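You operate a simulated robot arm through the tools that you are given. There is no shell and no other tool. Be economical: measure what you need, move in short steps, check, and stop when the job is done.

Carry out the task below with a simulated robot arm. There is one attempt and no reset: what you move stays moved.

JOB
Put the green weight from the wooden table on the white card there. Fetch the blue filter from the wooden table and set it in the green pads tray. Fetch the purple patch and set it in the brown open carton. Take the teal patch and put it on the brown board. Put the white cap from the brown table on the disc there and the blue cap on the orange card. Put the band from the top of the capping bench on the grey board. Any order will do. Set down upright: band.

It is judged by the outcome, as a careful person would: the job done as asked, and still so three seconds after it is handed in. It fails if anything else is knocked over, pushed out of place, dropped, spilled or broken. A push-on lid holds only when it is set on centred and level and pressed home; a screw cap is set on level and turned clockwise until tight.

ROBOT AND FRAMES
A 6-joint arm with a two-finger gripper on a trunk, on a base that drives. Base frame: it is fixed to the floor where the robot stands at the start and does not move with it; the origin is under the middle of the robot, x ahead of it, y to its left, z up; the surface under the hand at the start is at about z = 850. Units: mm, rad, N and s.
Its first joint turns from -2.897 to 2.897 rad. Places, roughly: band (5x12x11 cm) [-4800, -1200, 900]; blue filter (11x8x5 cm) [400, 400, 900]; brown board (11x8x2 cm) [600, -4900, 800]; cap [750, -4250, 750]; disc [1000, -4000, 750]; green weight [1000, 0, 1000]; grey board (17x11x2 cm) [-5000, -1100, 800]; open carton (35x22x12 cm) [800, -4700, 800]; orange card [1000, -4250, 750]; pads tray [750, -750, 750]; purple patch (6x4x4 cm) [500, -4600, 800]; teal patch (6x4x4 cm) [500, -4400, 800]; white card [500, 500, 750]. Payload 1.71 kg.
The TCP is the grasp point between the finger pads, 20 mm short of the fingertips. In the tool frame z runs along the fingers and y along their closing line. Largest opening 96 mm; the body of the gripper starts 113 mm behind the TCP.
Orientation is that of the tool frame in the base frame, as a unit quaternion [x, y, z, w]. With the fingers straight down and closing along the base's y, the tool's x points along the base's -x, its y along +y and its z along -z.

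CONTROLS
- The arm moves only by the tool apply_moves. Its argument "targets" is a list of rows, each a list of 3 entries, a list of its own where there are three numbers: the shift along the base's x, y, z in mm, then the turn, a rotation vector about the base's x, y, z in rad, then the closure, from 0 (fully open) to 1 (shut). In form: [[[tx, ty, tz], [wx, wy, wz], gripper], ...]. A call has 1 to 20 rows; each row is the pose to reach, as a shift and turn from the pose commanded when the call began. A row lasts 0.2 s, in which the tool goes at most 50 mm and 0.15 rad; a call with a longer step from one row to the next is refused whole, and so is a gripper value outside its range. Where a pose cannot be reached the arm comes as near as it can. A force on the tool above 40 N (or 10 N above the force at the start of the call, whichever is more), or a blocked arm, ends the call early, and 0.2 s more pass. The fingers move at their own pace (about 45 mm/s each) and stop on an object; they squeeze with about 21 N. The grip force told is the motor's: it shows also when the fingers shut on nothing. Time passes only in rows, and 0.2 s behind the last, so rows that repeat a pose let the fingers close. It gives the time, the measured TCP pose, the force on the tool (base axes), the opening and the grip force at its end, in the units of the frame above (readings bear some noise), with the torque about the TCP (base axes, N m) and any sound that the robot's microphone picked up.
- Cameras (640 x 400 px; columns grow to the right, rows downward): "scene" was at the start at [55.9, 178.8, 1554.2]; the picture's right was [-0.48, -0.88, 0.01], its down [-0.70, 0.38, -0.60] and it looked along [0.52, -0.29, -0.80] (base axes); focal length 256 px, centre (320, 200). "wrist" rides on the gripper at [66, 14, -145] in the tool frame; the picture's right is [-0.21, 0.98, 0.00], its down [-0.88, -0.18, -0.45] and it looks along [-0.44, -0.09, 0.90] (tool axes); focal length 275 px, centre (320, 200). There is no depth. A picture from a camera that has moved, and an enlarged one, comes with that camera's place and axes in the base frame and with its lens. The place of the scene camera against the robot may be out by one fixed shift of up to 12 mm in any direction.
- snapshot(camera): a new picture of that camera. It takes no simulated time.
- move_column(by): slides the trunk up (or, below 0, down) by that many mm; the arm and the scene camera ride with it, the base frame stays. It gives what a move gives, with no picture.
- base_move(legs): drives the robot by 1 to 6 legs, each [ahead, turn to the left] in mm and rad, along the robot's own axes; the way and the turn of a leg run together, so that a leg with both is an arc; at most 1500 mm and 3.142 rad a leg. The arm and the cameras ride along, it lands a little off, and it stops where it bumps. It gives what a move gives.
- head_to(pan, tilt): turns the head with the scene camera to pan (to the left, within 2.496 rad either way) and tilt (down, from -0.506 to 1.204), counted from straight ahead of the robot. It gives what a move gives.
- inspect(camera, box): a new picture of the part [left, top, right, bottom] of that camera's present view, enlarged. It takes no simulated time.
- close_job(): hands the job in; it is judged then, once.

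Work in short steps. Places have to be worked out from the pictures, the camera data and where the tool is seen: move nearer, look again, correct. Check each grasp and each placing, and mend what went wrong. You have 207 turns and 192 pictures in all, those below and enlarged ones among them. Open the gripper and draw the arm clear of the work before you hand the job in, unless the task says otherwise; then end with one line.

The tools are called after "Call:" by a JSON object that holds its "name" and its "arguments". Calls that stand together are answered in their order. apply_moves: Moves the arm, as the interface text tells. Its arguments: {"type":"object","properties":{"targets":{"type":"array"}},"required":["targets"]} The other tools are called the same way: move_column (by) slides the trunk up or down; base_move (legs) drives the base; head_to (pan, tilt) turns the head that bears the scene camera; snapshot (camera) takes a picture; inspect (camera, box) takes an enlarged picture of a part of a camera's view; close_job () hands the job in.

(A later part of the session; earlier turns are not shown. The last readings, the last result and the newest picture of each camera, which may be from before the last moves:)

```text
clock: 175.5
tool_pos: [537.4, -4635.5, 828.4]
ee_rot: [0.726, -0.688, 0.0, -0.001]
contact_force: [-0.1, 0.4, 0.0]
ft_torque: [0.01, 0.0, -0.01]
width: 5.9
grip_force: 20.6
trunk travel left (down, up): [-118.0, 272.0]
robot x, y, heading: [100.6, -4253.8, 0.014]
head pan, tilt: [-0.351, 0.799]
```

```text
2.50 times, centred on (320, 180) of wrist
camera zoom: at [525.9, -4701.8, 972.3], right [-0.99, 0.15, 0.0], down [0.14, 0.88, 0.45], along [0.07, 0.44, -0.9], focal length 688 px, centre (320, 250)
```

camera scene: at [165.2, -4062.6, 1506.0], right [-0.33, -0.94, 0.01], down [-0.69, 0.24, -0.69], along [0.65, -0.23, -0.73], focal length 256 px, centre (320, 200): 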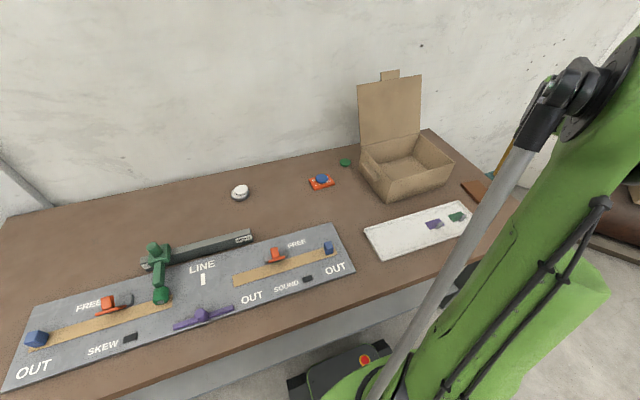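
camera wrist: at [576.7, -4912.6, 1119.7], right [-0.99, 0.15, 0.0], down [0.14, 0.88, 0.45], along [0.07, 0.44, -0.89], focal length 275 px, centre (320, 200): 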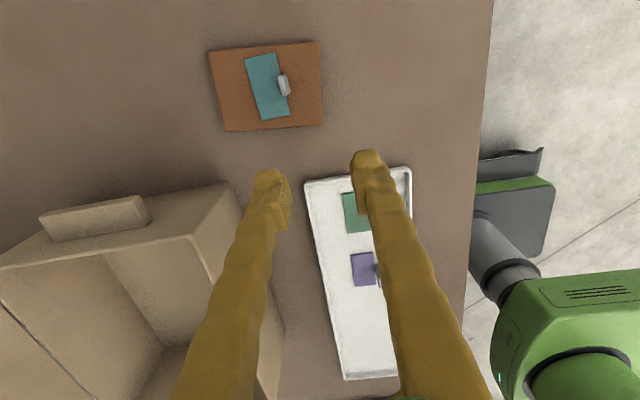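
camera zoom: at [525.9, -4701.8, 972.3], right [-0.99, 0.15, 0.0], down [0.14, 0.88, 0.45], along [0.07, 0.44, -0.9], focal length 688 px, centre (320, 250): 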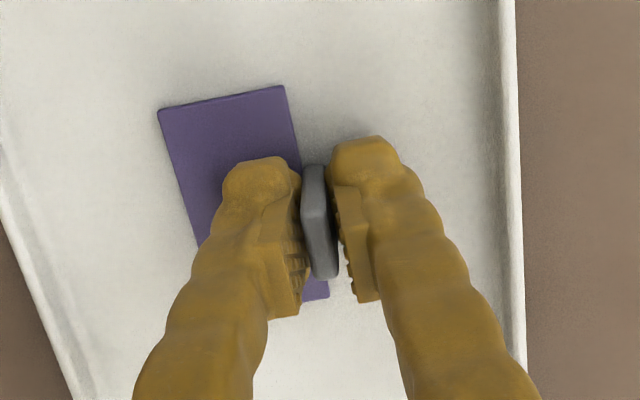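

Gripped. Lifting high and looking at the carton with the scene camera.

Call:
{"name": "apply_moves", "arguments": {"targets": [[[0, 0, 15], [0, 0, 0], 1], [[0, 0, 60], [0, 0, 0], 1], [[0, 0, 105], [0, 0, 0], 1], [[0, 0, 150], [0, 0, 0], 1], [[0, 0, 195], [0, 0, 0], 1], [[0, 0, 240], [0, 0, 0], 1], [[0, 0, 270], [0, 0, 0], 1]]}}

Call:
{"name": "snapshot", "arguments": {"camera": "wrist"}}

Call:
{"name": "inspect", "arguments": {"camera": "scene", "box": [300, 60, 520, 260]}}

```text
clock: 177.1
tool_pos: [537.4, -4633.7, 1096.0]
ee_rot: [0.726, -0.688, 0.0, -0.001]
contact_force: [0.9, -0.7, 0.7]
ft_torque: [0.02, 0.0, -0.03]
width: 6.1
grip_force: 21.2
trunk travel left (down, up): [-118.0, 272.0]
robot x, y, heading: [106.0, -4249.9, 0.008]
head pan, tilt: [-0.351, 0.799]
```

```text
84 pictures are left
camera wrist: at [525.6, -4700.4, 1240.6], right [-0.99, 0.15, 0.0], down [0.14, 0.88, 0.45], along [0.07, 0.44, -0.9], focal length 275 px, centre (320, 200)
```

wrist: 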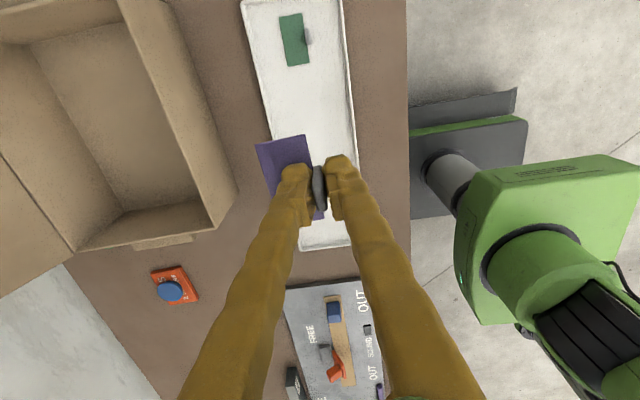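

```text
2.00 times, centred on (410, 160) of scene
camera zoom: at [165.4, -4063.4, 1506.1], right [-0.33, -0.94, 0.01], down [-0.69, 0.24, -0.69], along [0.65, -0.23, -0.73], focal length 512 px, centre (140, 280)
```

zoom: 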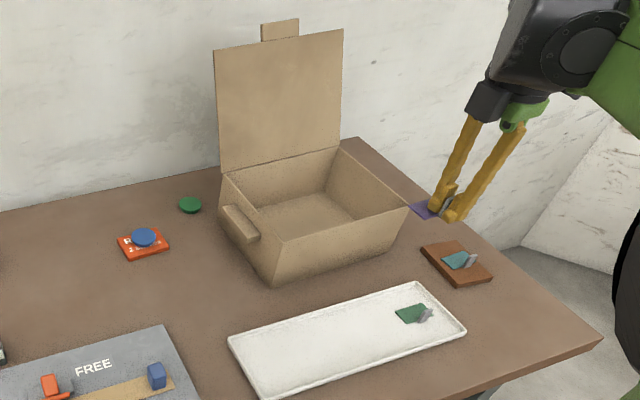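

Carton opening spans x 702–916, y -4515…-4865. I carry the patch to TCP (790, -4680) at height and go down into it.

Call:
{"name": "apply_moves", "arguments": {"targets": [[[45, -8, 0], [0, 0, 0], 1], [[90, -16, 0], [0, 0, 0], 1], [[135, -24, 0], [0, 0, 0], 1], [[180, -32, 0], [0, 0, 0], 1], [[225, -40, 0], [0, 0, 0], 1], [[253, -46, -20], [0, 0, 0], 1], [[253, -46, -65], [0, 0, 0], 1], [[253, -46, -110], [0, 0, 0], 1]]}}

Call:
{"name": "snapshot", "arguments": {"camera": "wrist"}}

Call:
{"name": "inspect", "arguments": {"camera": "scene", "box": [300, 60, 520, 260]}}

```text
clock: 178.9
tool_pos: [787.0, -4675.7, 983.3]
ee_rot: [0.726, -0.688, 0.0, -0.002]
contact_force: [0.7, 0.1, -0.6]
ft_torque: [-0.04, -0.04, 0.01]
width: 6.1
grip_force: 21.1
trunk travel left (down, up): [-118.0, 272.0]
robot x, y, heading: [100.3, -4252.6, 0.01]
head pan, tilt: [-0.351, 0.799]
```

```text
82 pictures are left
camera wrist: at [776.3, -4741.7, 1129.2], right [-0.99, 0.15, 0.0], down [0.14, 0.88, 0.45], along [0.07, 0.44, -0.9], focal length 275 px, centre (320, 200)
```

wrist: 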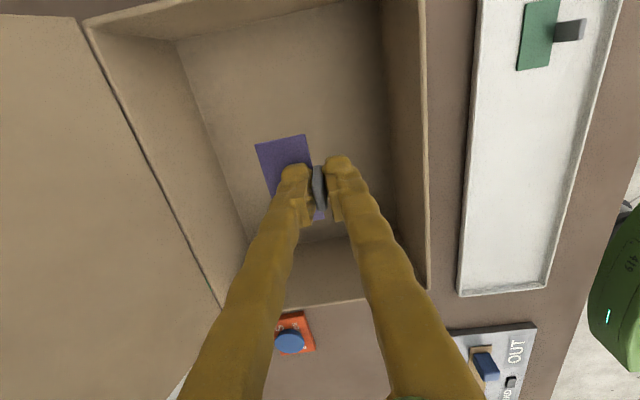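

```text
2.00 times, centred on (410, 160) of scene
camera zoom: at [165.2, -4063.0, 1506.1], right [-0.33, -0.94, 0.01], down [-0.69, 0.24, -0.69], along [0.65, -0.23, -0.73], focal length 512 px, centre (140, 280)
```

zoom: 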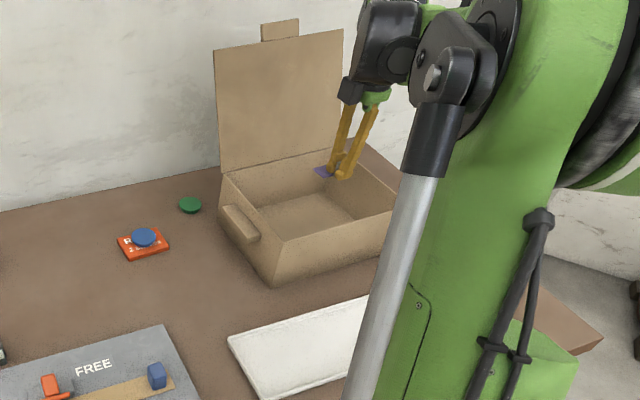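

Inside the opening. Descending.

Call:
{"name": "apply_moves", "arguments": {"targets": [[[2, 0, -40], [0, 0, 0], 1], [[2, 0, -80], [0, 0, 0], 1], [[2, 0, -115], [0, 0, 0], 1], [[2, 0, -135], [0, 0, 0], 1], [[2, 0, -143], [0, 0, 0], 1]]}}

```text
clock: 180.1
tool_pos: [791.0, -4676.6, 844.6]
ee_rot: [0.726, -0.688, 0.0, -0.001]
contact_force: [0.9, -0.1, -0.2]
ft_torque: [-0.01, 0.01, 0.0]
width: 5.9
grip_force: 21.0
trunk travel left (down, up): [-118.0, 272.0]
robot x, y, heading: [102.5, -4247.5, 0.011]
head pan, tilt: [-0.351, 0.799]
```

Call:
{"name": "apply_moves", "arguments": {"targets": [[[0, 0, -3], [0, 0, 0], 1], [[0, 0, -6], [0, 0, 0], 1], [[0, 0, -9], [0, 0, 0], 1], [[0, 0, -11], [0, 0, 0], 1]]}}

```text
clock: 181.1
tool_pos: [791.2, -4678.8, 832.8]
ee_rot: [0.726, -0.688, 0.0, 0.0]
contact_force: [0.0, 0.2, -0.4]
ft_torque: [0.02, -0.01, -0.01]
width: 5.9
grip_force: 20.9
trunk travel left (down, up): [-118.0, 272.0]
robot x, y, heading: [98.6, -4250.5, 0.013]
head pan, tilt: [-0.351, 0.799]
```

Call:
{"name": "apply_moves", "arguments": {"targets": [[[0, 0, -2], [0, 0, 0], 1], [[0, 0, -4], [0, 0, 0], 1], [[0, 0, -6], [0, 0, 0], 1]]}}

Call:
{"name": "inspect", "arguments": {"camera": "wrist", "box": [200, 90, 420, 260]}}

```text
clock: 181.9
tool_pos: [790.7, -4678.1, 827.4]
ee_rot: [0.726, -0.688, 0.0, -0.001]
contact_force: [-0.1, -0.3, 1.3]
ft_torque: [-0.02, -0.01, 0.03]
width: 6.3
grip_force: 21.3
trunk travel left (down, up): [-118.0, 272.0]
robot x, y, heading: [101.9, -4254.2, 0.013]
head pan, tilt: [-0.351, 0.799]
```

```text
2.35 times, centred on (310, 175) of wrist
camera zoom: at [779.3, -4744.4, 972.7], right [-0.99, 0.15, 0.0], down [0.14, 0.88, 0.45], along [0.07, 0.44, -0.89], focal length 648 px, centre (344, 259)
```

zoom: 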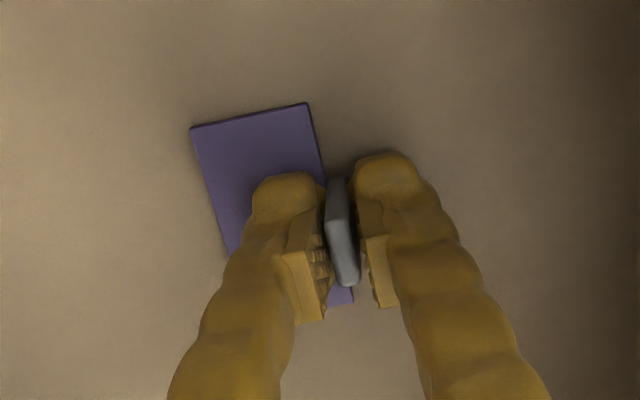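

The patch touches the carton floor. Releasing, rising well clear and drawing back.

Call:
{"name": "apply_moves", "arguments": {"targets": [[[0, 0, -1], [0, 0, 0], 0.85], [[0, 0, -1], [0, 0, 0], 0.7], [[0, 0, 3], [0, 0, 0], 0.7], [[0, 0, 40], [0, 0, 0], 0.7], [[0, 0, 85], [0, 0, 0], 0.7], [[0, 0, 130], [0, 0, 0], 0.7], [[0, 0, 175], [0, 0, 0], 0.7], [[0, 0, 220], [0, 0, 0], 0.7], [[-30, 20, 250], [0, 0, 0], 0.7], [[-70, 45, 260], [0, 0, 0], 0.7], [[-110, 70, 260], [0, 0, 0], 0.7], [[-150, 95, 260], [0, 0, 0], 0.7], [[-190, 120, 260], [0, 0, 0], 0.7], [[-230, 145, 260], [0, 0, 0], 0.7], [[-265, 175, 260], [0, 0, 0], 0.7]]}}

Call:
{"name": "snapshot", "arguments": {"camera": "scene"}}

Call:
{"name": "snapshot", "arguments": {"camera": "wrist"}}

```text
clock: 185.1
tool_pos: [526.5, -4505.3, 1088.8]
ee_rot: [0.726, -0.688, 0.001, -0.003]
contact_force: [-0.1, -0.7, -0.3]
ft_torque: [0.07, -0.1, -0.04]
width: 28.6
grip_force: 0.0
trunk travel left (down, up): [-118.0, 272.0]
robot x, y, heading: [98.5, -4248.2, 0.013]
head pan, tilt: [-0.351, 0.799]
```

```text
79 pictures are left
camera scene: at [145.4, -4085.4, 1502.4], right [-0.61, -0.79, 0.01], down [-0.6, 0.46, -0.65], along [0.51, -0.4, -0.76], focal length 256 px, centre (320, 200)
```

scene: 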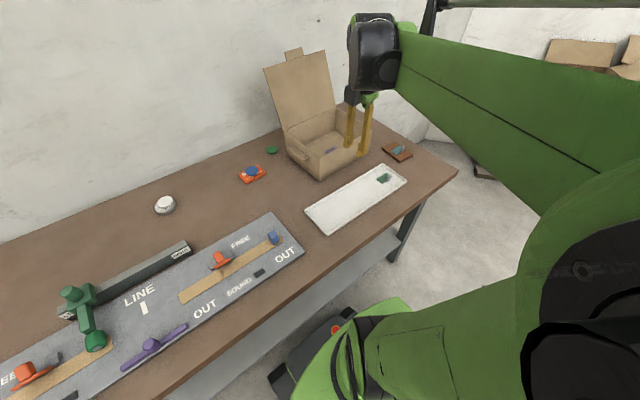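

```text
78 pictures are left
camera wrist: at [514.7, -4572.1, 1233.9], right [-0.99, 0.15, 0.0], down [0.14, 0.88, 0.45], along [0.07, 0.44, -0.89], focal length 275 px, centre (320, 200)
```

wrist: 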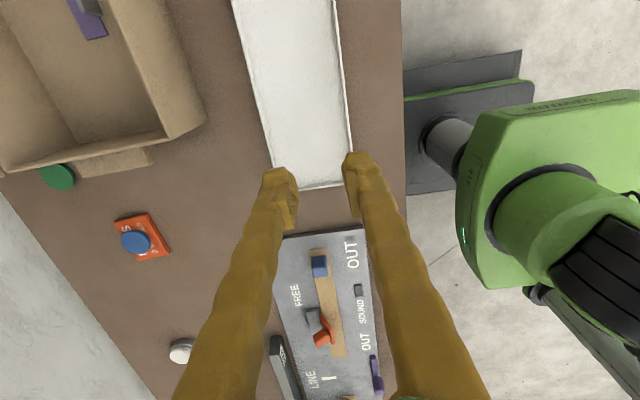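

All brown-table items are placed; a quick close check on both caps and the carton before leaving.

Call:
{"name": "inspect", "arguments": {"camera": "scene", "box": [130, 110, 420, 230]}}

```text
2.21 times, centred on (275, 170) of scene
camera zoom: at [145.4, -4085.4, 1502.4], right [-0.61, -0.79, 0.01], down [-0.6, 0.46, -0.65], along [0.51, -0.4, -0.76], focal length 564 px, centre (419, 266)
```

zoom: 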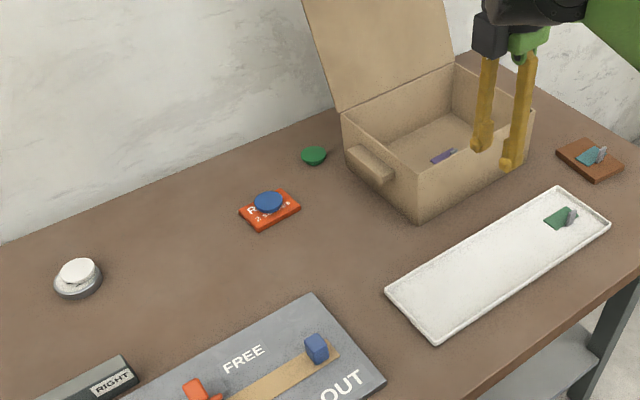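

All good. I tuck the arm in front, back off and turn toward the capping bench to look for a clear path.

Call:
{"name": "apply_moves", "arguments": {"targets": [[[-10, 40, 20], [0, 0, 0], 0.5], [[-20, 80, 40], [0, 0, 0], 0.5], [[-30, 120, 60], [0, 0, 0], 0.5], [[-40, 160, 80], [0, 0, 0], 0.5], [[-50, 200, 100], [0, 0, 0], 0.5], [[-60, 240, 110], [0, 0, 0], 0.5]]}}

Call:
{"name": "base_move", "arguments": {"legs": [[-500, 0], [0, 2.5]]}}

Call:
{"name": "head_to", "arguments": {"pan": 0.15, "tilt": 0.3}}

Call:
{"name": "snapshot", "arguments": {"camera": "scene"}}

```text
clock: 186.5
tool_pos: [462.4, -4261.2, 1197.3]
ee_rot: [0.726, -0.688, 0.002, -0.002]
contact_force: [-0.7, 0.9, 0.6]
ft_torque: [0.05, 0.01, -0.01]
width: 48.2
grip_force: 0.1
trunk travel left (down, up): [-118.0, 272.0]
robot x, y, heading: [105.0, -4251.9, 0.012]
head pan, tilt: [-0.351, 0.799]
```

```text
clock: 199.8
tool_pos: [-697.6, -4058.0, 1196.4]
ee_rot: [0.859, 0.511, -0.002, 0.0]
contact_force: [-0.5, 0.5, 1.2]
ft_torque: [0.03, 0.03, 0.01]
width: 48.2
grip_force: 0.1
trunk travel left (down, up): [-118.0, 272.0]
robot x, y, heading: [-390.9, -4256.0, 2.6]
head pan, tilt: [-0.351, 0.799]
```

```text
clock: 200.8
tool_pos: [-698.4, -4059.1, 1197.7]
ee_rot: [0.859, 0.512, -0.002, -0.001]
contact_force: [-1.2, 0.9, 0.7]
ft_torque: [-0.11, -0.17, 0.04]
width: 47.9
grip_force: 0.0
trunk travel left (down, up): [-118.0, 272.0]
robot x, y, heading: [-394.9, -4253.9, 2.601]
head pan, tilt: [0.15, 0.3]
```

```text
76 pictures are left
camera scene: at [-591.9, -4393.8, 1549.6], right [0.38, 0.92, 0.0], down [0.29, -0.12, -0.95], along [-0.88, 0.36, -0.32], focal length 256 px, centre (320, 200)
```

scene: 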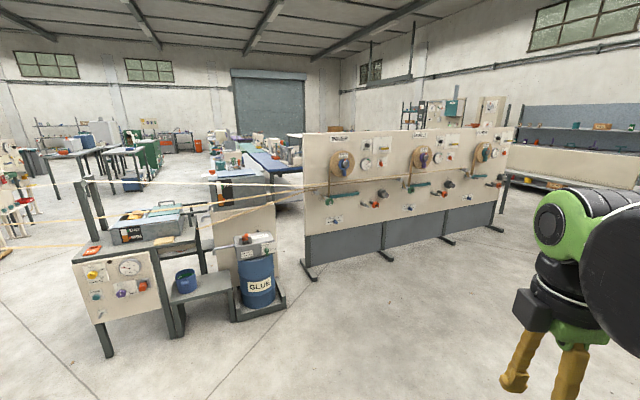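

A panel line stands at x≈-2600, y from -3700 to -830, between me and the target. I go around its far (right) end: first to about (-1200, -700).

Call:
{"name": "base_move", "arguments": {"legs": [[0, -0.807], [1250, 0], [1250, 0], [1100, 0], [0, 1.1]]}}

Call:
{"name": "snapshot", "arguments": {"camera": "scene"}}

```text
clock: 219.0
tool_pos: [-918.9, -1661.9, 1207.6]
ee_rot: [0.993, 0.114, -0.001, 0.002]
contact_force: [40.8, -224.3, 47.2]
ft_torque: [31.41, 5.24, -3.93]
width: 29.7
grip_force: 0.0
trunk travel left (down, up): [-118.0, 272.0]
robot x, y, heading: [-868.5, -1972.7, 1.766]
head pan, tilt: [0.15, 0.3]
stopped in leg 3: the force on the tool passed its limit at 60 N (the readings are from after the stop); the commanded pose is now the measured one
```

```text
75 pictures are left
camera scene: at [-1090.9, -2030.5, 1557.5], right [0.94, 0.33, 0.01], down [0.09, -0.23, -0.97], along [-0.32, 0.91, -0.24], focal length 256 px, centre (320, 200)
```

scene: 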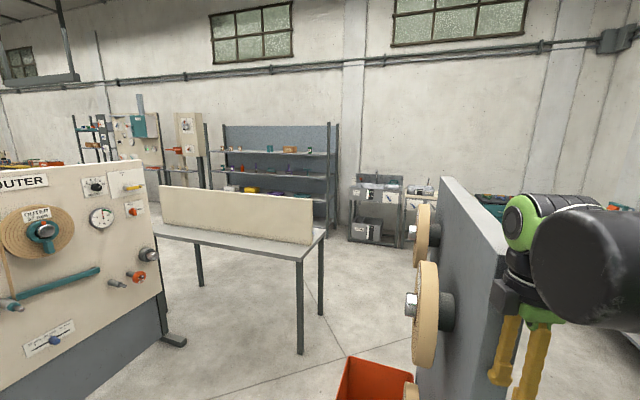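

The arm ran into a grey reel board I had not seen. Backing off gently at once and checking it.

Call:
{"name": "base_move", "arguments": {"legs": [[-250, 0]]}}

Call:
{"name": "head_to", "arguments": {"pan": -0.25, "tilt": 0.4}}

Call:
{"name": "snapshot", "arguments": {"camera": "scene"}}

```text
clock: 221.3
tool_pos: [-882.1, -1855.1, 1191.2]
ee_rot: [0.993, 0.116, 0.0, 0.016]
contact_force: [-0.3, 2.2, 1.2]
ft_torque: [-0.29, -0.01, 0.03]
width: 48.2
grip_force: 0.0
trunk travel left (down, up): [-118.0, 272.0]
robot x, y, heading: [-822.0, -2221.3, 1.762]
head pan, tilt: [0.15, 0.3]
```

```text
clock: 222.2
tool_pos: [-875.8, -1884.3, 1199.4]
ee_rot: [0.993, 0.116, -0.001, 0.005]
contact_force: [0.3, -1.1, 0.3]
ft_torque: [0.08, 0.07, 0.02]
width: 48.5
grip_force: 0.1
trunk travel left (down, up): [-118.0, 272.0]
robot x, y, heading: [-816.8, -2226.5, 1.76]
head pan, tilt: [-0.25, 0.4]
```

```text
74 pictures are left
camera scene: at [-1022.2, -2189.8, 1541.7], right [1.0, -0.06, 0.0], down [-0.02, -0.39, -0.92], along [0.05, 0.92, -0.39], focal length 256 px, centre (320, 200)
```

scene: 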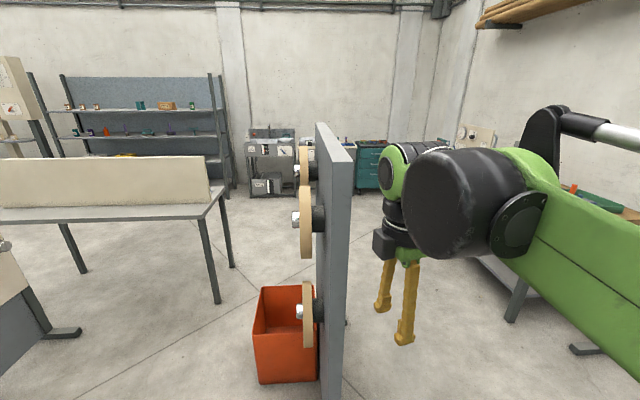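

The board and bin appear undisturbed. The gap to the left is too narrow, so I pass right of the grey board (x≈-300) and then go west behind the table.

Call:
{"name": "base_move", "arguments": {"legs": [[0, -0.79], [950, 0], [0, 0.6]]}}

Call:
{"name": "head_to", "arguments": {"pan": 0.1, "tilt": 0.4}}

Call:
{"name": "snapshot", "arguments": {"camera": "scene"}}

```text
clock: 234.2
tool_pos: [-303.6, -1118.6, 1194.6]
ee_rot: [1.0, 0.026, -0.001, 0.009]
contact_force: [-0.5, -0.2, 0.2]
ft_torque: [0.03, 0.04, 0.0]
width: 48.1
grip_force: 0.1
trunk travel left (down, up): [-118.0, 272.0]
robot x, y, heading: [-310.4, -1478.6, 1.582]
head pan, tilt: [-0.25, 0.4]
```

```text
clock: 235.0
tool_pos: [-302.1, -1129.1, 1199.0]
ee_rot: [1.0, 0.027, 0.0, 0.005]
contact_force: [0.0, 1.0, -0.1]
ft_torque: [-0.01, 0.02, -0.01]
width: 48.2
grip_force: 0.1
trunk travel left (down, up): [-118.0, 272.0]
robot x, y, heading: [-309.1, -1477.0, 1.58]
head pan, tilt: [0.099, 0.4]
```

```text
73 pictures are left
camera scene: at [-533.4, -1438.7, 1542.9], right [0.99, 0.11, 0.0], down [0.04, -0.37, -0.93], along [-0.1, 0.92, -0.37], focal length 256 px, centre (320, 200)
```

scene: 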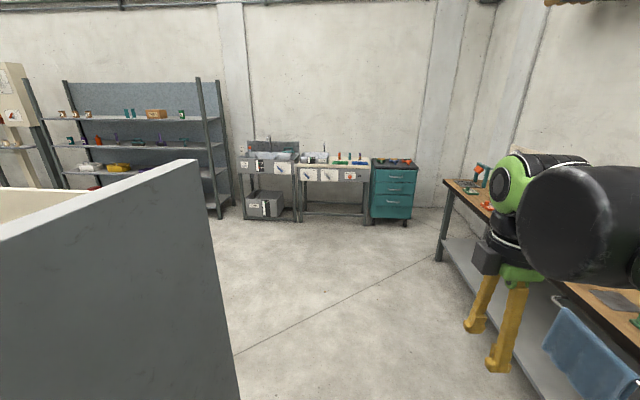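

Clear ahead. Driving to y≈200 and turning west to look.

Call:
{"name": "base_move", "arguments": {"legs": [[1000, 0], [800, 0], [0, 1.55]]}}

Call:
{"name": "head_to", "arguments": {"pan": 0.1, "tilt": 0.35}}

Call:
{"name": "snapshot", "arguments": {"camera": "scene"}}

```text
clock: 253.1
tool_pos: [-665.3, 306.2, 1193.9]
ee_rot: [0.701, 0.713, 0.007, 0.009]
contact_force: [-0.3, 0.3, 0.1]
ft_torque: [0.01, 0.01, 0.02]
width: 48.1
grip_force: 0.1
trunk travel left (down, up): [-118.0, 272.0]
robot x, y, heading: [-301.8, 289.6, 3.119]
head pan, tilt: [0.099, 0.4]
```

```text
clock: 253.7
tool_pos: [-649.5, 307.0, 1197.2]
ee_rot: [0.701, 0.713, 0.004, 0.005]
contact_force: [-0.3, 0.4, -0.8]
ft_torque: [-0.04, -0.01, 0.0]
width: 47.8
grip_force: 0.1
trunk travel left (down, up): [-118.0, 272.0]
robot x, y, heading: [-299.5, 290.8, 3.118]
head pan, tilt: [0.099, 0.351]
```

```text
72 pictures are left
camera scene: at [-357.9, 76.0, 1547.2], right [-0.08, 1.0, 0.0], down [0.33, 0.03, -0.94], along [-0.94, -0.07, -0.34], focal length 256 px, centre (320, 200)
```

scene: 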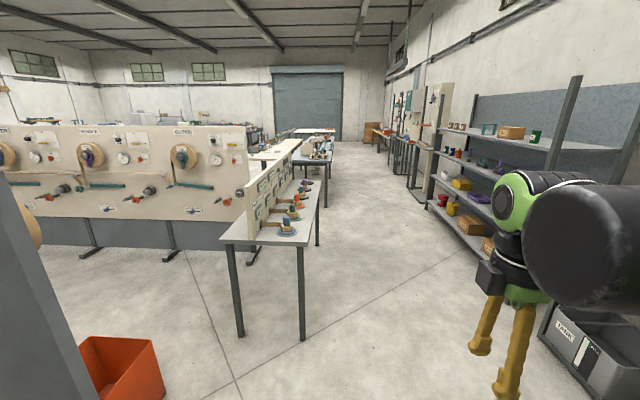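

Corridor clear along y≈300. Driving west 3 m, then looking toward the capping bench.

Call:
{"name": "base_move", "arguments": {"legs": [[1200, 0], [1200, 0], [700, 0]]}}

Call:
{"name": "head_to", "arguments": {"pan": 0.5, "tilt": 0.35}}

Call:
{"name": "snapshot", "arguments": {"camera": "scene"}}

```text
clock: 274.5
tool_pos: [-3754.1, 468.6, 1193.3]
ee_rot: [0.708, 0.706, 0.007, 0.009]
contact_force: [-2.7, 0.2, -0.5]
ft_torque: [-0.04, -0.4, 0.02]
width: 48.1
grip_force: 0.0
trunk travel left (down, up): [-118.0, 272.0]
robot x, y, heading: [-3389.9, 443.1, 3.098]
head pan, tilt: [0.099, 0.351]
```

```text
clock: 275.4
tool_pos: [-3754.1, 467.2, 1194.3]
ee_rot: [0.708, 0.707, 0.006, 0.008]
contact_force: [-4.2, -0.6, 0.0]
ft_torque: [0.01, -0.52, -0.01]
width: 48.1
grip_force: 0.0
trunk travel left (down, up): [-118.0, 272.0]
robot x, y, heading: [-3392.8, 441.8, 3.094]
head pan, tilt: [0.499, 0.351]
```

```text
71 pictures are left
camera scene: at [-3489.2, 196.5, 1545.1], right [-0.44, 0.9, -0.01], down [0.33, 0.15, -0.93], along [-0.84, -0.41, -0.36], focal length 256 px, centre (320, 200)
```

scene: 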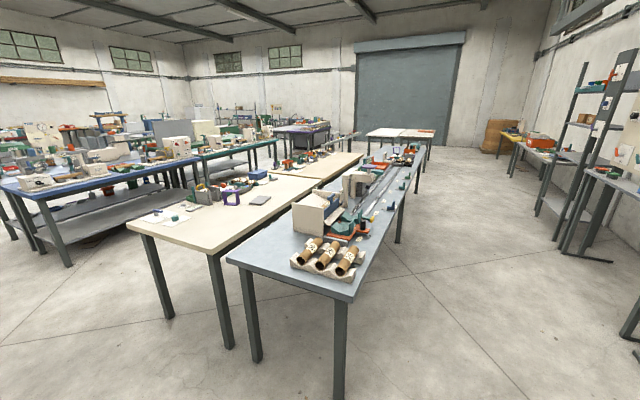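

The purple arch at pixel (233,198) is likely the band, and (260,200) the grey board, on the cream table. Zooming.

Call:
{"name": "inspect", "arguments": {"camera": "scene", "box": [120, 150, 320, 275]}}

```text
3.20 times, centred on (220, 212) of scene
camera zoom: at [-3489.2, 196.5, 1545.1], right [-0.44, 0.9, -0.01], down [0.33, 0.15, -0.93], along [-0.84, -0.41, -0.36], focal length 818 px, centre (640, 160)
```

zoom: 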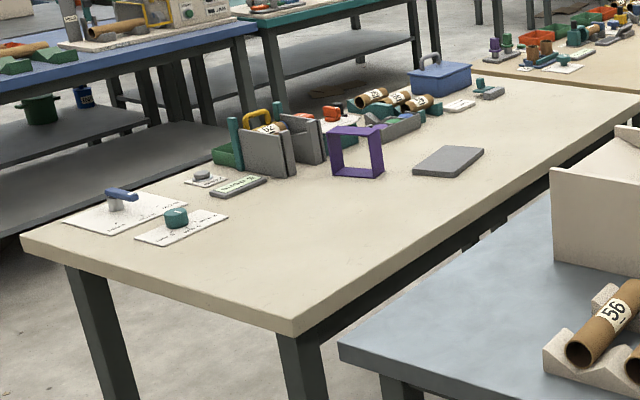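

The band is the purple frame at ≈(-4780, -1150), the grey board at ≈(-4910, -1000), on a cream table whose east edge is x≈-4255. I drive to its east end.

Call:
{"name": "base_move", "arguments": {"legs": [[250, 0], [0, 1.6], [800, 0]]}}

Call:
{"name": "head_to", "arguments": {"pan": 0.0, "tilt": 0.4}}

Call:
{"name": "snapshot", "arguments": {"camera": "scene"}}

```text
clock: 289.1
tool_pos: [-3650.6, -686.7, 1200.1]
ee_rot: [-0.02, 1.0, 0.002, 0.001]
contact_force: [0.6, -0.1, 0.0]
ft_torque: [-0.01, -0.01, 0.01]
width: 48.1
grip_force: 0.1
trunk travel left (down, up): [-118.0, 272.0]
robot x, y, heading: [-3645.2, -341.3, -1.573]
head pan, tilt: [0.499, 0.351]
```

```text
clock: 290.1
tool_pos: [-3649.8, -679.1, 1201.9]
ee_rot: [-0.021, 1.0, 0.0, 0.0]
contact_force: [0.5, 0.4, 1.0]
ft_torque: [-0.08, -0.01, 0.01]
width: 48.0
grip_force: 0.1
trunk travel left (down, up): [-118.0, 272.0]
robot x, y, heading: [-3638.5, -339.6, -1.574]
head pan, tilt: [0.0, 0.4]
```

```text
69 pictures are left
camera scene: at [-3434.6, -426.7, 1540.7], right [-1.0, 0.0, 0.0], down [0.0, 0.41, -0.91], along [0.0, -0.91, -0.41], focal length 256 px, centre (320, 200)
```

scene: 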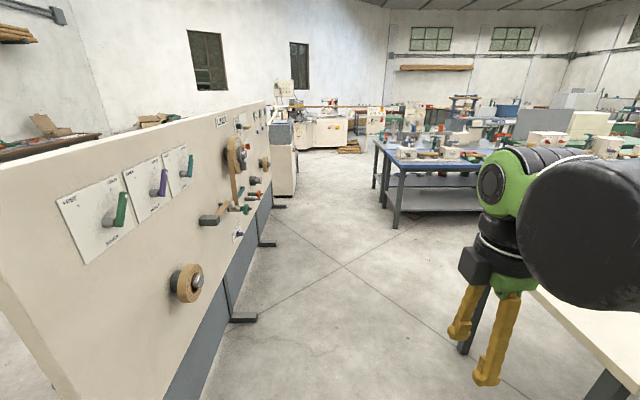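

Clear. On to y≈-1130 and turn west to face the table end.

Call:
{"name": "base_move", "arguments": {"legs": [[780, 0], [0, -1.57]]}}

Call:
{"name": "head_to", "arguments": {"pan": -0.15, "tilt": 0.6}}

Call:
{"name": "snapshot", "arguments": {"camera": "scene"}}

```text
clock: 301.5
tool_pos: [-3981.4, -1107.8, 1202.8]
ee_rot: [0.691, 0.723, -0.004, -0.001]
contact_force: [2.1, 1.2, -0.1]
ft_torque: [-0.03, 0.25, 0.0]
width: 48.3
grip_force: 0.1
trunk travel left (down, up): [-118.0, 272.0]
robot x, y, heading: [-3649.2, -1116.5, -3.137]
head pan, tilt: [0.0, 0.4]
```

```text
clock: 302.2
tool_pos: [-3971.1, -1107.6, 1205.6]
ee_rot: [0.69, 0.723, -0.006, -0.004]
contact_force: [0.1, 0.1, 0.9]
ft_torque: [0.01, -0.01, 0.03]
width: 48.1
grip_force: 0.1
trunk travel left (down, up): [-118.0, 272.0]
robot x, y, heading: [-3645.9, -1112.6, -3.141]
head pan, tilt: [-0.15, 0.6]
```

```text
68 pictures are left
camera scene: at [-3702.4, -1307.6, 1524.2], right [0.15, 0.99, 0.0], down [0.55, -0.08, -0.83], along [-0.82, 0.12, -0.56], focal length 256 px, centre (320, 200)
```

scene: 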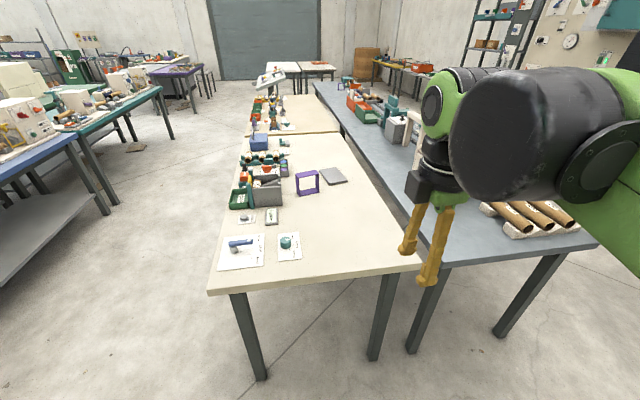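

Clear. Driving to 290 mm from the table end (x≈-3965).

Call:
{"name": "base_move", "arguments": {"legs": [[315, 0]]}}

Call:
{"name": "move_column", "arguments": {"by": 110}}

Call:
{"name": "head_to", "arguments": {"pan": 0.1, "tilt": 0.8}}

Call:
{"name": "snapshot", "arguments": {"camera": "scene"}}

Call:
{"name": "snapshot", "arguments": {"camera": "wrist"}}

```text
clock: 304.9
tool_pos: [-4267.7, -1108.5, 1211.5]
ee_rot: [0.69, 0.723, -0.011, -0.01]
contact_force: [-0.9, -0.6, -0.6]
ft_torque: [0.03, 0.08, -0.03]
width: 47.9
grip_force: 0.1
trunk travel left (down, up): [-118.0, 272.0]
robot x, y, heading: [-3968.1, -1117.2, -3.132]
head pan, tilt: [-0.15, 0.6]
```

```text
clock: 306.3
tool_pos: [-4292.9, -1108.8, 1313.5]
ee_rot: [0.69, 0.723, -0.004, -0.003]
contact_force: [1.9, -0.9, 0.5]
ft_torque: [0.0, 0.28, -0.03]
width: 48.2
grip_force: 0.0
trunk travel left (down, up): [-228.0, 162.0]
robot x, y, heading: [-3969.7, -1119.7, -3.136]
head pan, tilt: [-0.15, 0.6]
```

```text
clock: 307.1
tool_pos: [-4315.0, -1108.9, 1309.9]
ee_rot: [0.69, 0.723, 0.002, 0.003]
contact_force: [-2.5, -0.1, -0.4]
ft_torque: [-0.02, -0.27, 0.01]
width: 47.6
grip_force: 0.0
trunk travel left (down, up): [-228.0, 162.0]
robot x, y, heading: [-3967.1, -1118.4, -3.135]
head pan, tilt: [0.099, 0.799]
```

```text
67 pictures are left
camera scene: at [-4051.6, -1330.4, 1615.8], right [-0.1, 0.99, 0.0], down [0.73, 0.07, -0.68], along [-0.68, -0.07, -0.73], focal length 256 px, centre (320, 200)
```

scene: 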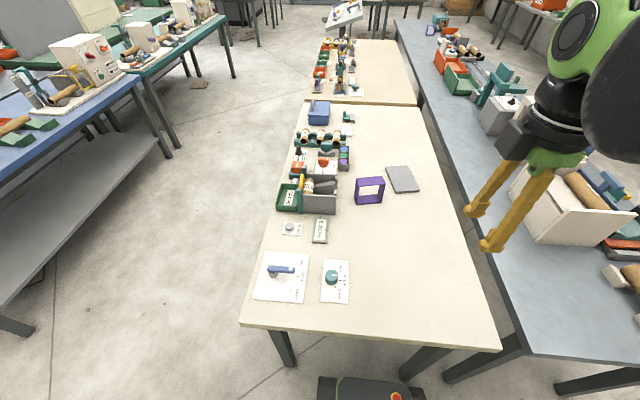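

```text
66 pictures are left
camera wrist: at [-4305.3, -1042.7, 1454.7], right [0.99, -0.16, 0.01], down [-0.15, -0.88, 0.45], along [-0.07, -0.44, -0.9], focal length 275 px, centre (320, 200)
```

wrist: 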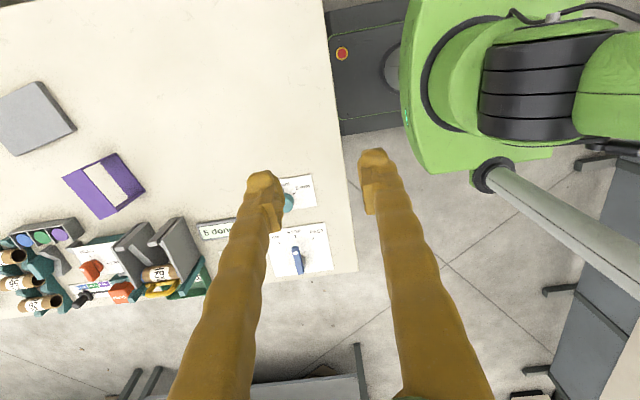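

Reaching from the table end is too far (board ≈984 mm away and legs in the way). The south side of the cream table is open (1.3 m corridor), so I go round to it.

Call:
{"name": "base_move", "arguments": {"legs": [[-350, 0], [0, 1.57], [1120, 0], [0, -1.57]]}}

Call:
{"name": "head_to", "arguments": {"pan": -0.1, "tilt": 0.5}}

Call:
{"name": "snapshot", "arguments": {"camera": "scene"}}

```text
clock: 329.2
tool_pos: [-3948.6, -2196.0, 1312.1]
ee_rot: [0.708, 0.706, -0.001, -0.001]
contact_force: [0.4, -0.9, 1.2]
ft_torque: [0.02, 0.06, -0.04]
width: 47.9
grip_force: 0.0
trunk travel left (down, up): [-228.0, 162.0]
robot x, y, heading: [-3614.1, -2223.9, 3.093]
head pan, tilt: [0.099, 0.799]
```

```text
clock: 330.1
tool_pos: [-3946.7, -2196.1, 1313.6]
ee_rot: [0.708, 0.706, -0.002, -0.001]
contact_force: [-0.9, 0.5, 0.1]
ft_torque: [-0.02, -0.05, 0.0]
width: 47.9
grip_force: 0.1
trunk travel left (down, up): [-228.0, 162.0]
robot x, y, heading: [-3610.5, -2225.1, 3.098]
head pan, tilt: [-0.099, 0.499]
```

```text
65 pictures are left
camera scene: at [-3670.4, -2415.8, 1643.5], right [0.15, 0.99, 0.0], down [0.47, -0.07, -0.88], along [-0.87, 0.13, -0.47], focal length 256 px, centre (320, 200)
```

scene: 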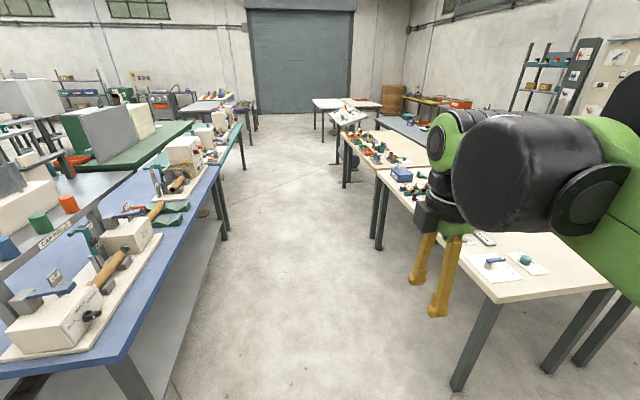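

Corridor is clear. Driving west and turning north to face the bench.

Call:
{"name": "base_move", "arguments": {"legs": [[1250, 0], [0, -1.527]]}}

Call:
{"name": "head_to", "arguments": {"pan": -0.2, "tilt": 0.7}}

Call:
{"name": "snapshot", "arguments": {"camera": "scene"}}

```text
clock: 344.2
tool_pos: [-4842.9, -1831.5, 1317.9]
ee_rot: [1.0, 0.019, -0.001, -0.01]
contact_force: [-0.8, -2.3, -0.1]
ft_torque: [0.21, -0.02, 0.03]
width: 48.0
grip_force: 0.1
trunk travel left (down, up): [-228.0, 162.0]
robot x, y, heading: [-4855.2, -2144.8, 1.568]
head pan, tilt: [-0.099, 0.499]
```

```text
clock: 345.0
tool_pos: [-4843.0, -1830.6, 1316.6]
ee_rot: [1.0, 0.019, -0.001, -0.007]
contact_force: [-0.7, 1.2, -0.8]
ft_torque: [-0.16, 0.01, 0.04]
width: 47.7
grip_force: 0.0
trunk travel left (down, up): [-228.0, 162.0]
robot x, y, heading: [-4854.6, -2144.6, 1.565]
head pan, tilt: [-0.201, 0.7]
```

```text
64 pictures are left
camera scene: at [-5052.2, -2113.6, 1625.9], right [0.98, -0.2, 0.0], down [-0.13, -0.62, -0.78], along [0.16, 0.76, -0.63], focal length 256 px, centre (320, 200)
```

scene: 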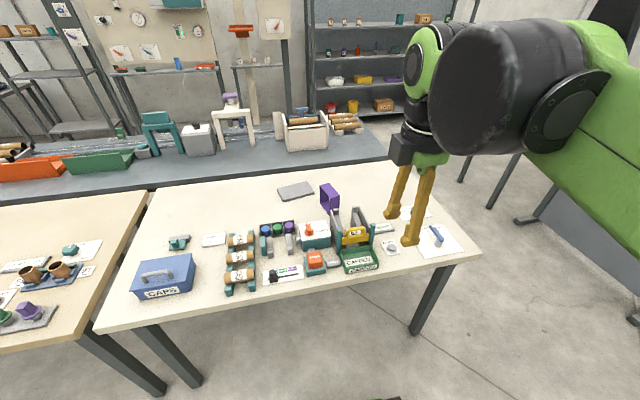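

Facing the bench. Driving 240 mm closer and zooming.

Call:
{"name": "base_move", "arguments": {"legs": [[240, 0]]}}

Call:
{"name": "inspect", "arguments": {"camera": "scene", "box": [220, 120, 460, 300]}}

Call:
{"name": "snapshot", "arguments": {"camera": "wrist"}}

```text
clock: 347.2
tool_pos: [-4843.3, -1560.6, 1309.6]
ee_rot: [1.0, 0.021, -0.001, 0.001]
contact_force: [0.8, 0.7, -0.2]
ft_torque: [-0.01, 0.01, 0.0]
width: 48.2
grip_force: 0.2
trunk travel left (down, up): [-228.0, 162.0]
robot x, y, heading: [-4854.0, -1900.2, 1.568]
head pan, tilt: [-0.201, 0.7]
```

```text
2.22 times, centred on (340, 210) of scene
camera zoom: at [-5051.3, -1818.2, 1624.2], right [0.98, -0.2, 0.0], down [-0.13, -0.64, -0.75], along [0.15, 0.74, -0.66], focal length 568 px, centre (276, 178)
```

zoom: 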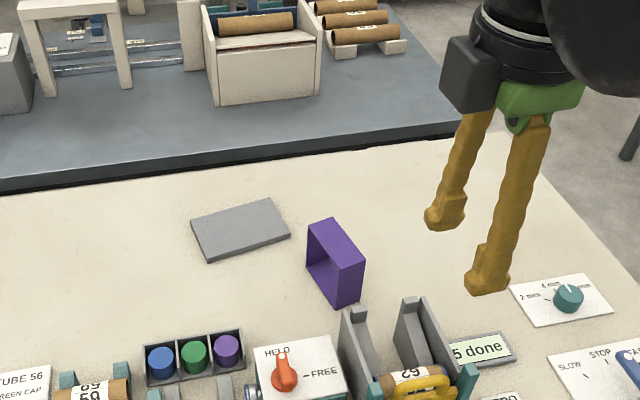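

```text
62 pictures are left
camera wrist: at [-4777.8, -1571.3, 1455.2], right [-0.16, -0.99, 0.0], down [-0.88, 0.15, 0.45], along [-0.44, 0.07, -0.9], focal length 275 px, centre (320, 200)
```

wrist: 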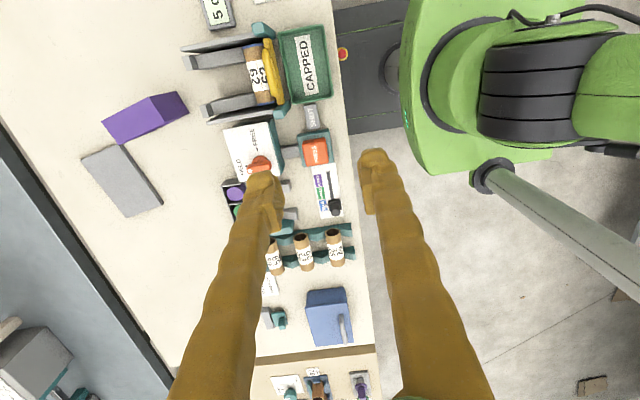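

The band is an open rectangular frame standing upright, turned diagonally. Enlarging the wrist view to get its axis.

Call:
{"name": "inspect", "arguments": {"camera": "wrist", "box": [60, 60, 260, 230]}}

```text
2.35 times, centred on (160, 145) of wrist
camera zoom: at [-4777.8, -1571.3, 1455.2], right [-0.16, -0.99, 0.0], down [-0.88, 0.15, 0.45], along [-0.44, 0.07, -0.9], focal length 648 px, centre (696, 329)
```

zoom: 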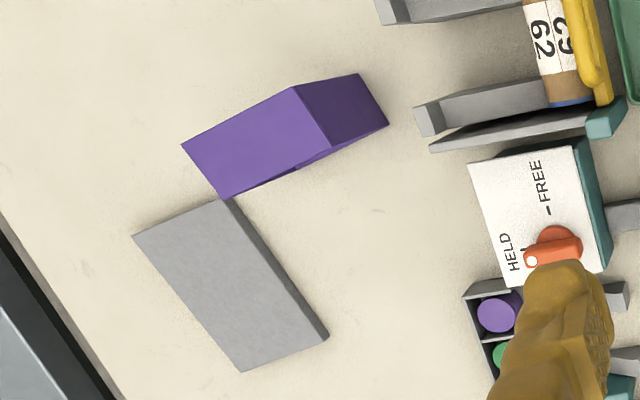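

Band centre ≈(-4823, -1192), top z≈895, depth direction ≈(0.97, 0.24). Grey board centre ≈(-4967, -1031), its long side along (0.97, 0.23). I move above the band and turn the tool -1.37 rad.

Call:
{"name": "apply_moves", "arguments": {"targets": [[[2, 35, 0], [0, 0, -0.14], 0.4], [[4, 70, 0], [0, 0, -0.28], 0.2], [[6, 105, 0], [0, 0, -0.42], 0], [[8, 140, 0], [0, 0, -0.56], 0], [[10, 175, 0], [0, 0, -0.7], 0], [[12, 210, -15], [0, 0, -0.84], 0], [[14, 245, -40], [0, 0, -0.98], 0], [[16, 280, -70], [0, 0, -1.12], 0], [[18, 312, -100], [0, 0, -1.25], 0], [[20, 342, -135], [0, 0, -1.37], 0], [[20, 360, -175], [0, 0, -1.37], 0], [[20, 368, -215], [0, 0, -1.37], 0], [[20, 368, -250], [0, 0, -1.37], 0]]}}

Call:
{"name": "snapshot", "arguments": {"camera": "wrist"}}

Call:
{"name": "snapshot", "arguments": {"camera": "scene"}}

```text
clock: 350.0
tool_pos: [-4824.3, -1202.1, 1055.5]
ee_rot: [0.788, -0.616, 0.007, -0.001]
contact_force: [-0.5, 3.2, -2.2]
ft_torque: [-0.42, -0.01, -0.01]
width: 96.2
grip_force: 0.0
trunk travel left (down, up): [-228.0, 162.0]
robot x, y, heading: [-4853.9, -1902.2, 1.568]
head pan, tilt: [-0.201, 0.7]
```

```text
60 pictures are left
camera wrist: at [-4824.2, -1268.3, 1201.7], right [-1.0, -0.04, -0.01], down [-0.04, 0.9, 0.44], along [0.0, 0.44, -0.9], focal length 275 px, centre (320, 200)
```

wrist: 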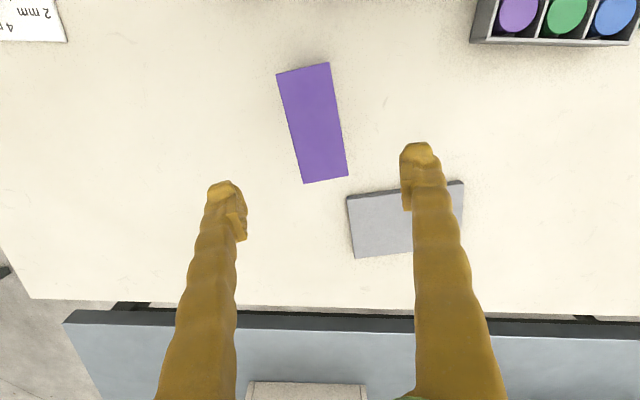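

```text
59 pictures are left
camera scene: at [-5051.4, -1810.2, 1623.8], right [0.98, -0.2, 0.0], down [-0.13, -0.65, -0.75], along [0.15, 0.74, -0.66], focal length 256 px, centre (320, 200)
```

scene: 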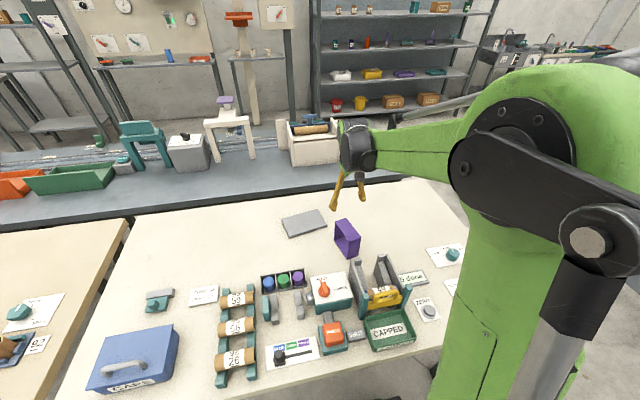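

Refined: band top z≈925, centre ≈(-4817, -1215), yaw matches the fingers. Descending partway to verify.

Call:
{"name": "apply_moves", "arguments": {"targets": [[[4, -7, -30], [0, 0, 0], 0], [[7, -13, -60], [0, 0, 0], 0], [[7, -13, -85], [0, 0, 0], 0], [[7, -13, -85], [0, 0, 0], 0]]}}

Call:
{"name": "snapshot", "arguments": {"camera": "wrist"}}

Call:
{"name": "inspect", "arguments": {"camera": "scene", "box": [270, 140, 430, 290]}}

```text
clock: 351.0
tool_pos: [-4814.2, -1224.7, 976.5]
ee_rot: [0.788, -0.616, 0.004, -0.005]
contact_force: [-0.1, 0.4, 0.6]
ft_torque: [-0.06, 0.02, 0.01]
width: 96.0
grip_force: 0.1
trunk travel left (down, up): [-228.0, 162.0]
robot x, y, heading: [-4854.1, -1898.1, 1.569]
head pan, tilt: [-0.201, 0.7]
```

```text
58 pictures are left
camera wrist: at [-4814.9, -1292.5, 1122.6], right [-1.0, -0.04, -0.01], down [-0.04, 0.89, 0.45], along [0.0, 0.45, -0.89], focal length 275 px, centre (320, 200)
```

wrist: 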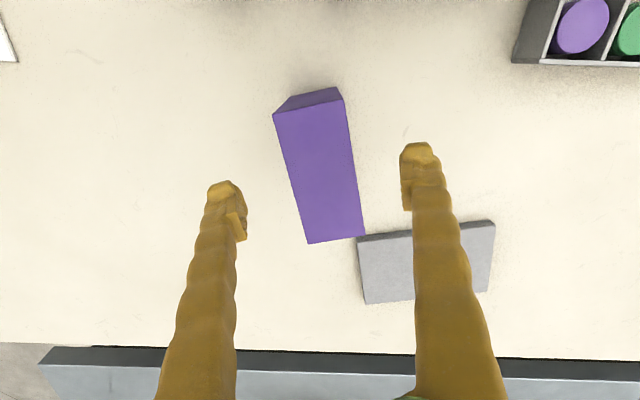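

```text
2.67 times, centred on (350, 215) of scene
camera zoom: at [-5051.3, -1817.2, 1624.2], right [0.98, -0.2, 0.0], down [-0.13, -0.64, -0.75], along [0.15, 0.74, -0.66], focal length 682 px, centre (240, 160)
```

zoom: 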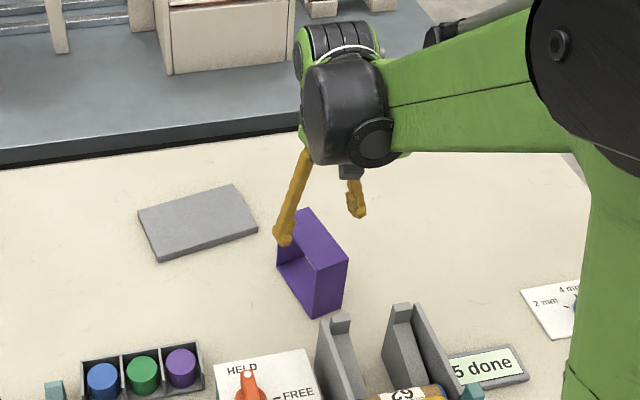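

Band centre (-4815.5, -1215), top ≈922, yaw matches. Lowering so that the pads clamp the top strip, then closing.

Call:
{"name": "apply_moves", "arguments": {"targets": [[[-2, 10, -20], [0, 0, 0], 0], [[-2, 10, -45], [0, 0, 0], 0.1], [[-2, 10, -60], [0, 0, 0], 0.2], [[-2, 10, -60], [0, 0, 0], 0.35], [[-2, 10, -60], [0, 0, 0], 0.5], [[-2, 10, -60], [0, 0, 0], 0.7], [[-2, 10, -60], [0, 0, 0], 0.7]]}}

Call:
{"name": "snapshot", "arguments": {"camera": "wrist"}}

Call:
{"name": "inspect", "arguments": {"camera": "scene", "box": [270, 140, 430, 290]}}

```text
clock: 352.6
tool_pos: [-4816.2, -1215.0, 920.0]
ee_rot: [0.787, -0.617, 0.004, -0.005]
contact_force: [1.3, -0.8, 0.2]
ft_torque: [-0.02, -0.05, -0.02]
width: 50.2
grip_force: 21.3
trunk travel left (down, up): [-228.0, 162.0]
robot x, y, heading: [-4855.4, -1905.5, 1.57]
head pan, tilt: [-0.201, 0.7]
```

```text
56 pictures are left
camera wrist: at [-4817.1, -1282.4, 1064.7], right [-1.0, -0.04, -0.01], down [-0.04, 0.89, 0.45], along [0.0, 0.45, -0.89], focal length 275 px, centre (320, 200)
```

wrist: 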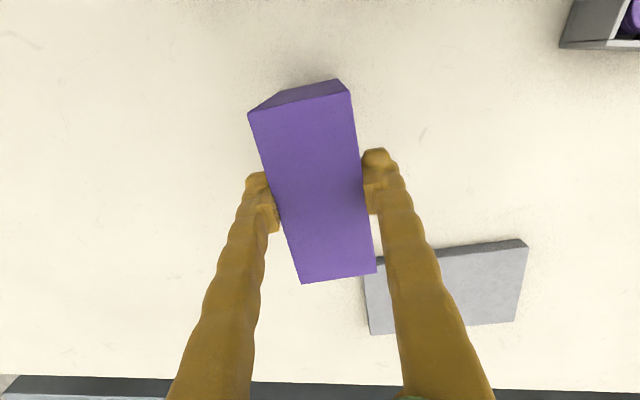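

```text
2.67 times, centred on (350, 215) of scene
camera zoom: at [-5051.4, -1818.2, 1624.2], right [0.98, -0.2, 0.0], down [-0.13, -0.64, -0.75], along [0.15, 0.74, -0.66], focal length 682 px, centre (240, 160)
```

zoom: 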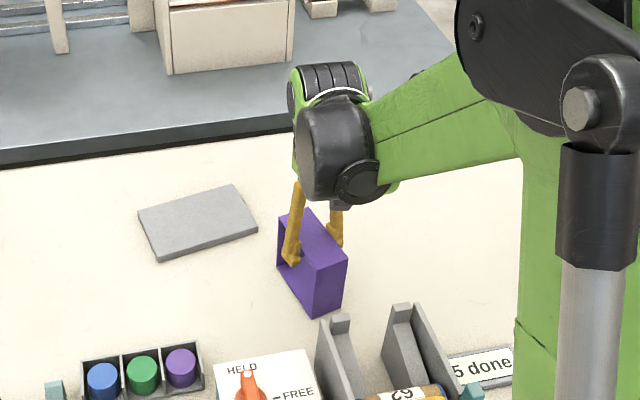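

Gripped (50 mm). Lifting, turning by +1.57 so the band's length lies along the board's long side, and moving above the board at (-4967, -1051).

Call:
{"name": "apply_moves", "arguments": {"targets": [[[0, 0, 10], [0, 0, 0], 1], [[0, 0, 40], [0, 0, 0], 1], [[0, 0, 80], [0, 0, 0], 1], [[0, 5, 100], [0, 0, 0.13], 1], [[-5, 15, 100], [0, 0, 0.26], 1], [[-15, 30, 100], [0, 0, 0.39], 1], [[-28, 45, 100], [0, 0, 0.52], 1], [[-42, 60, 100], [0, 0, 0.65], 1], [[-57, 75, 100], [0, 0, 0.78], 1], [[-72, 90, 100], [0, 0, 0.91], 1], [[-87, 105, 100], [0, 0, 1.04], 1], [[-102, 120, 100], [0, 0, 1.17], 1], [[-117, 135, 100], [0, 0, 1.3], 1], [[-132, 150, 100], [0, 0, 1.43], 1], [[-145, 160, 100], [0, 0, 1.56], 1], [[-151, 164, 100], [0, 0, 1.57], 1], [[-151, 164, 100], [0, 0, 1.57], 1]]}}

Call:
{"name": "snapshot", "arguments": {"camera": "wrist"}}

Call:
{"name": "inspect", "arguments": {"camera": "scene", "box": [230, 110, 430, 290]}}

```text
clock: 356.2
tool_pos: [-4968.8, -1052.0, 1018.3]
ee_rot: [0.993, 0.121, -0.002, -0.006]
contact_force: [0.7, -0.1, -0.9]
ft_torque: [0.01, -0.02, 0.03]
width: 50.3
grip_force: 20.8
trunk travel left (down, up): [-228.0, 162.0]
robot x, y, heading: [-4852.9, -1901.2, 1.57]
head pan, tilt: [-0.201, 0.7]
```

```text
54 pictures are left
camera wrist: at [-4903.5, -1051.6, 1163.4], right [0.04, -1.0, -0.01], down [-0.89, -0.04, 0.45], along [-0.45, -0.01, -0.89], focal length 275 px, centre (320, 200)
```

wrist: 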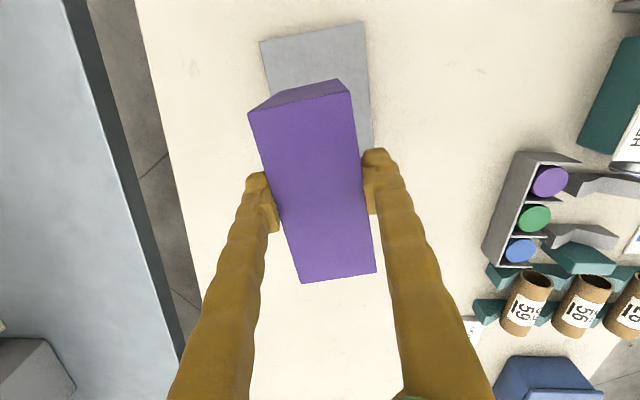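

```text
2.22 times, centred on (330, 200) of scene
camera zoom: at [-5051.5, -1818.0, 1624.2], right [0.98, -0.2, 0.0], down [-0.13, -0.64, -0.75], along [0.15, 0.74, -0.66], focal length 568 px, centre (298, 200)
```

zoom: 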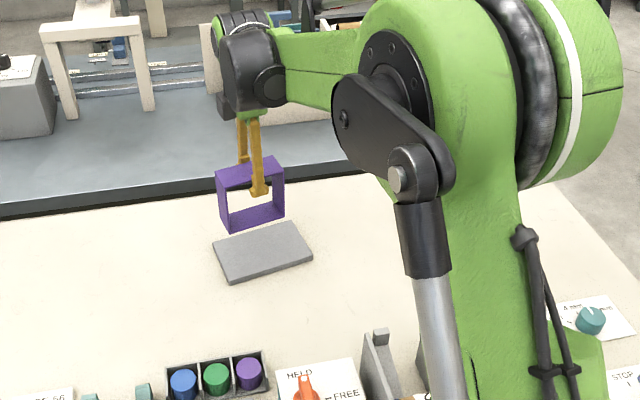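

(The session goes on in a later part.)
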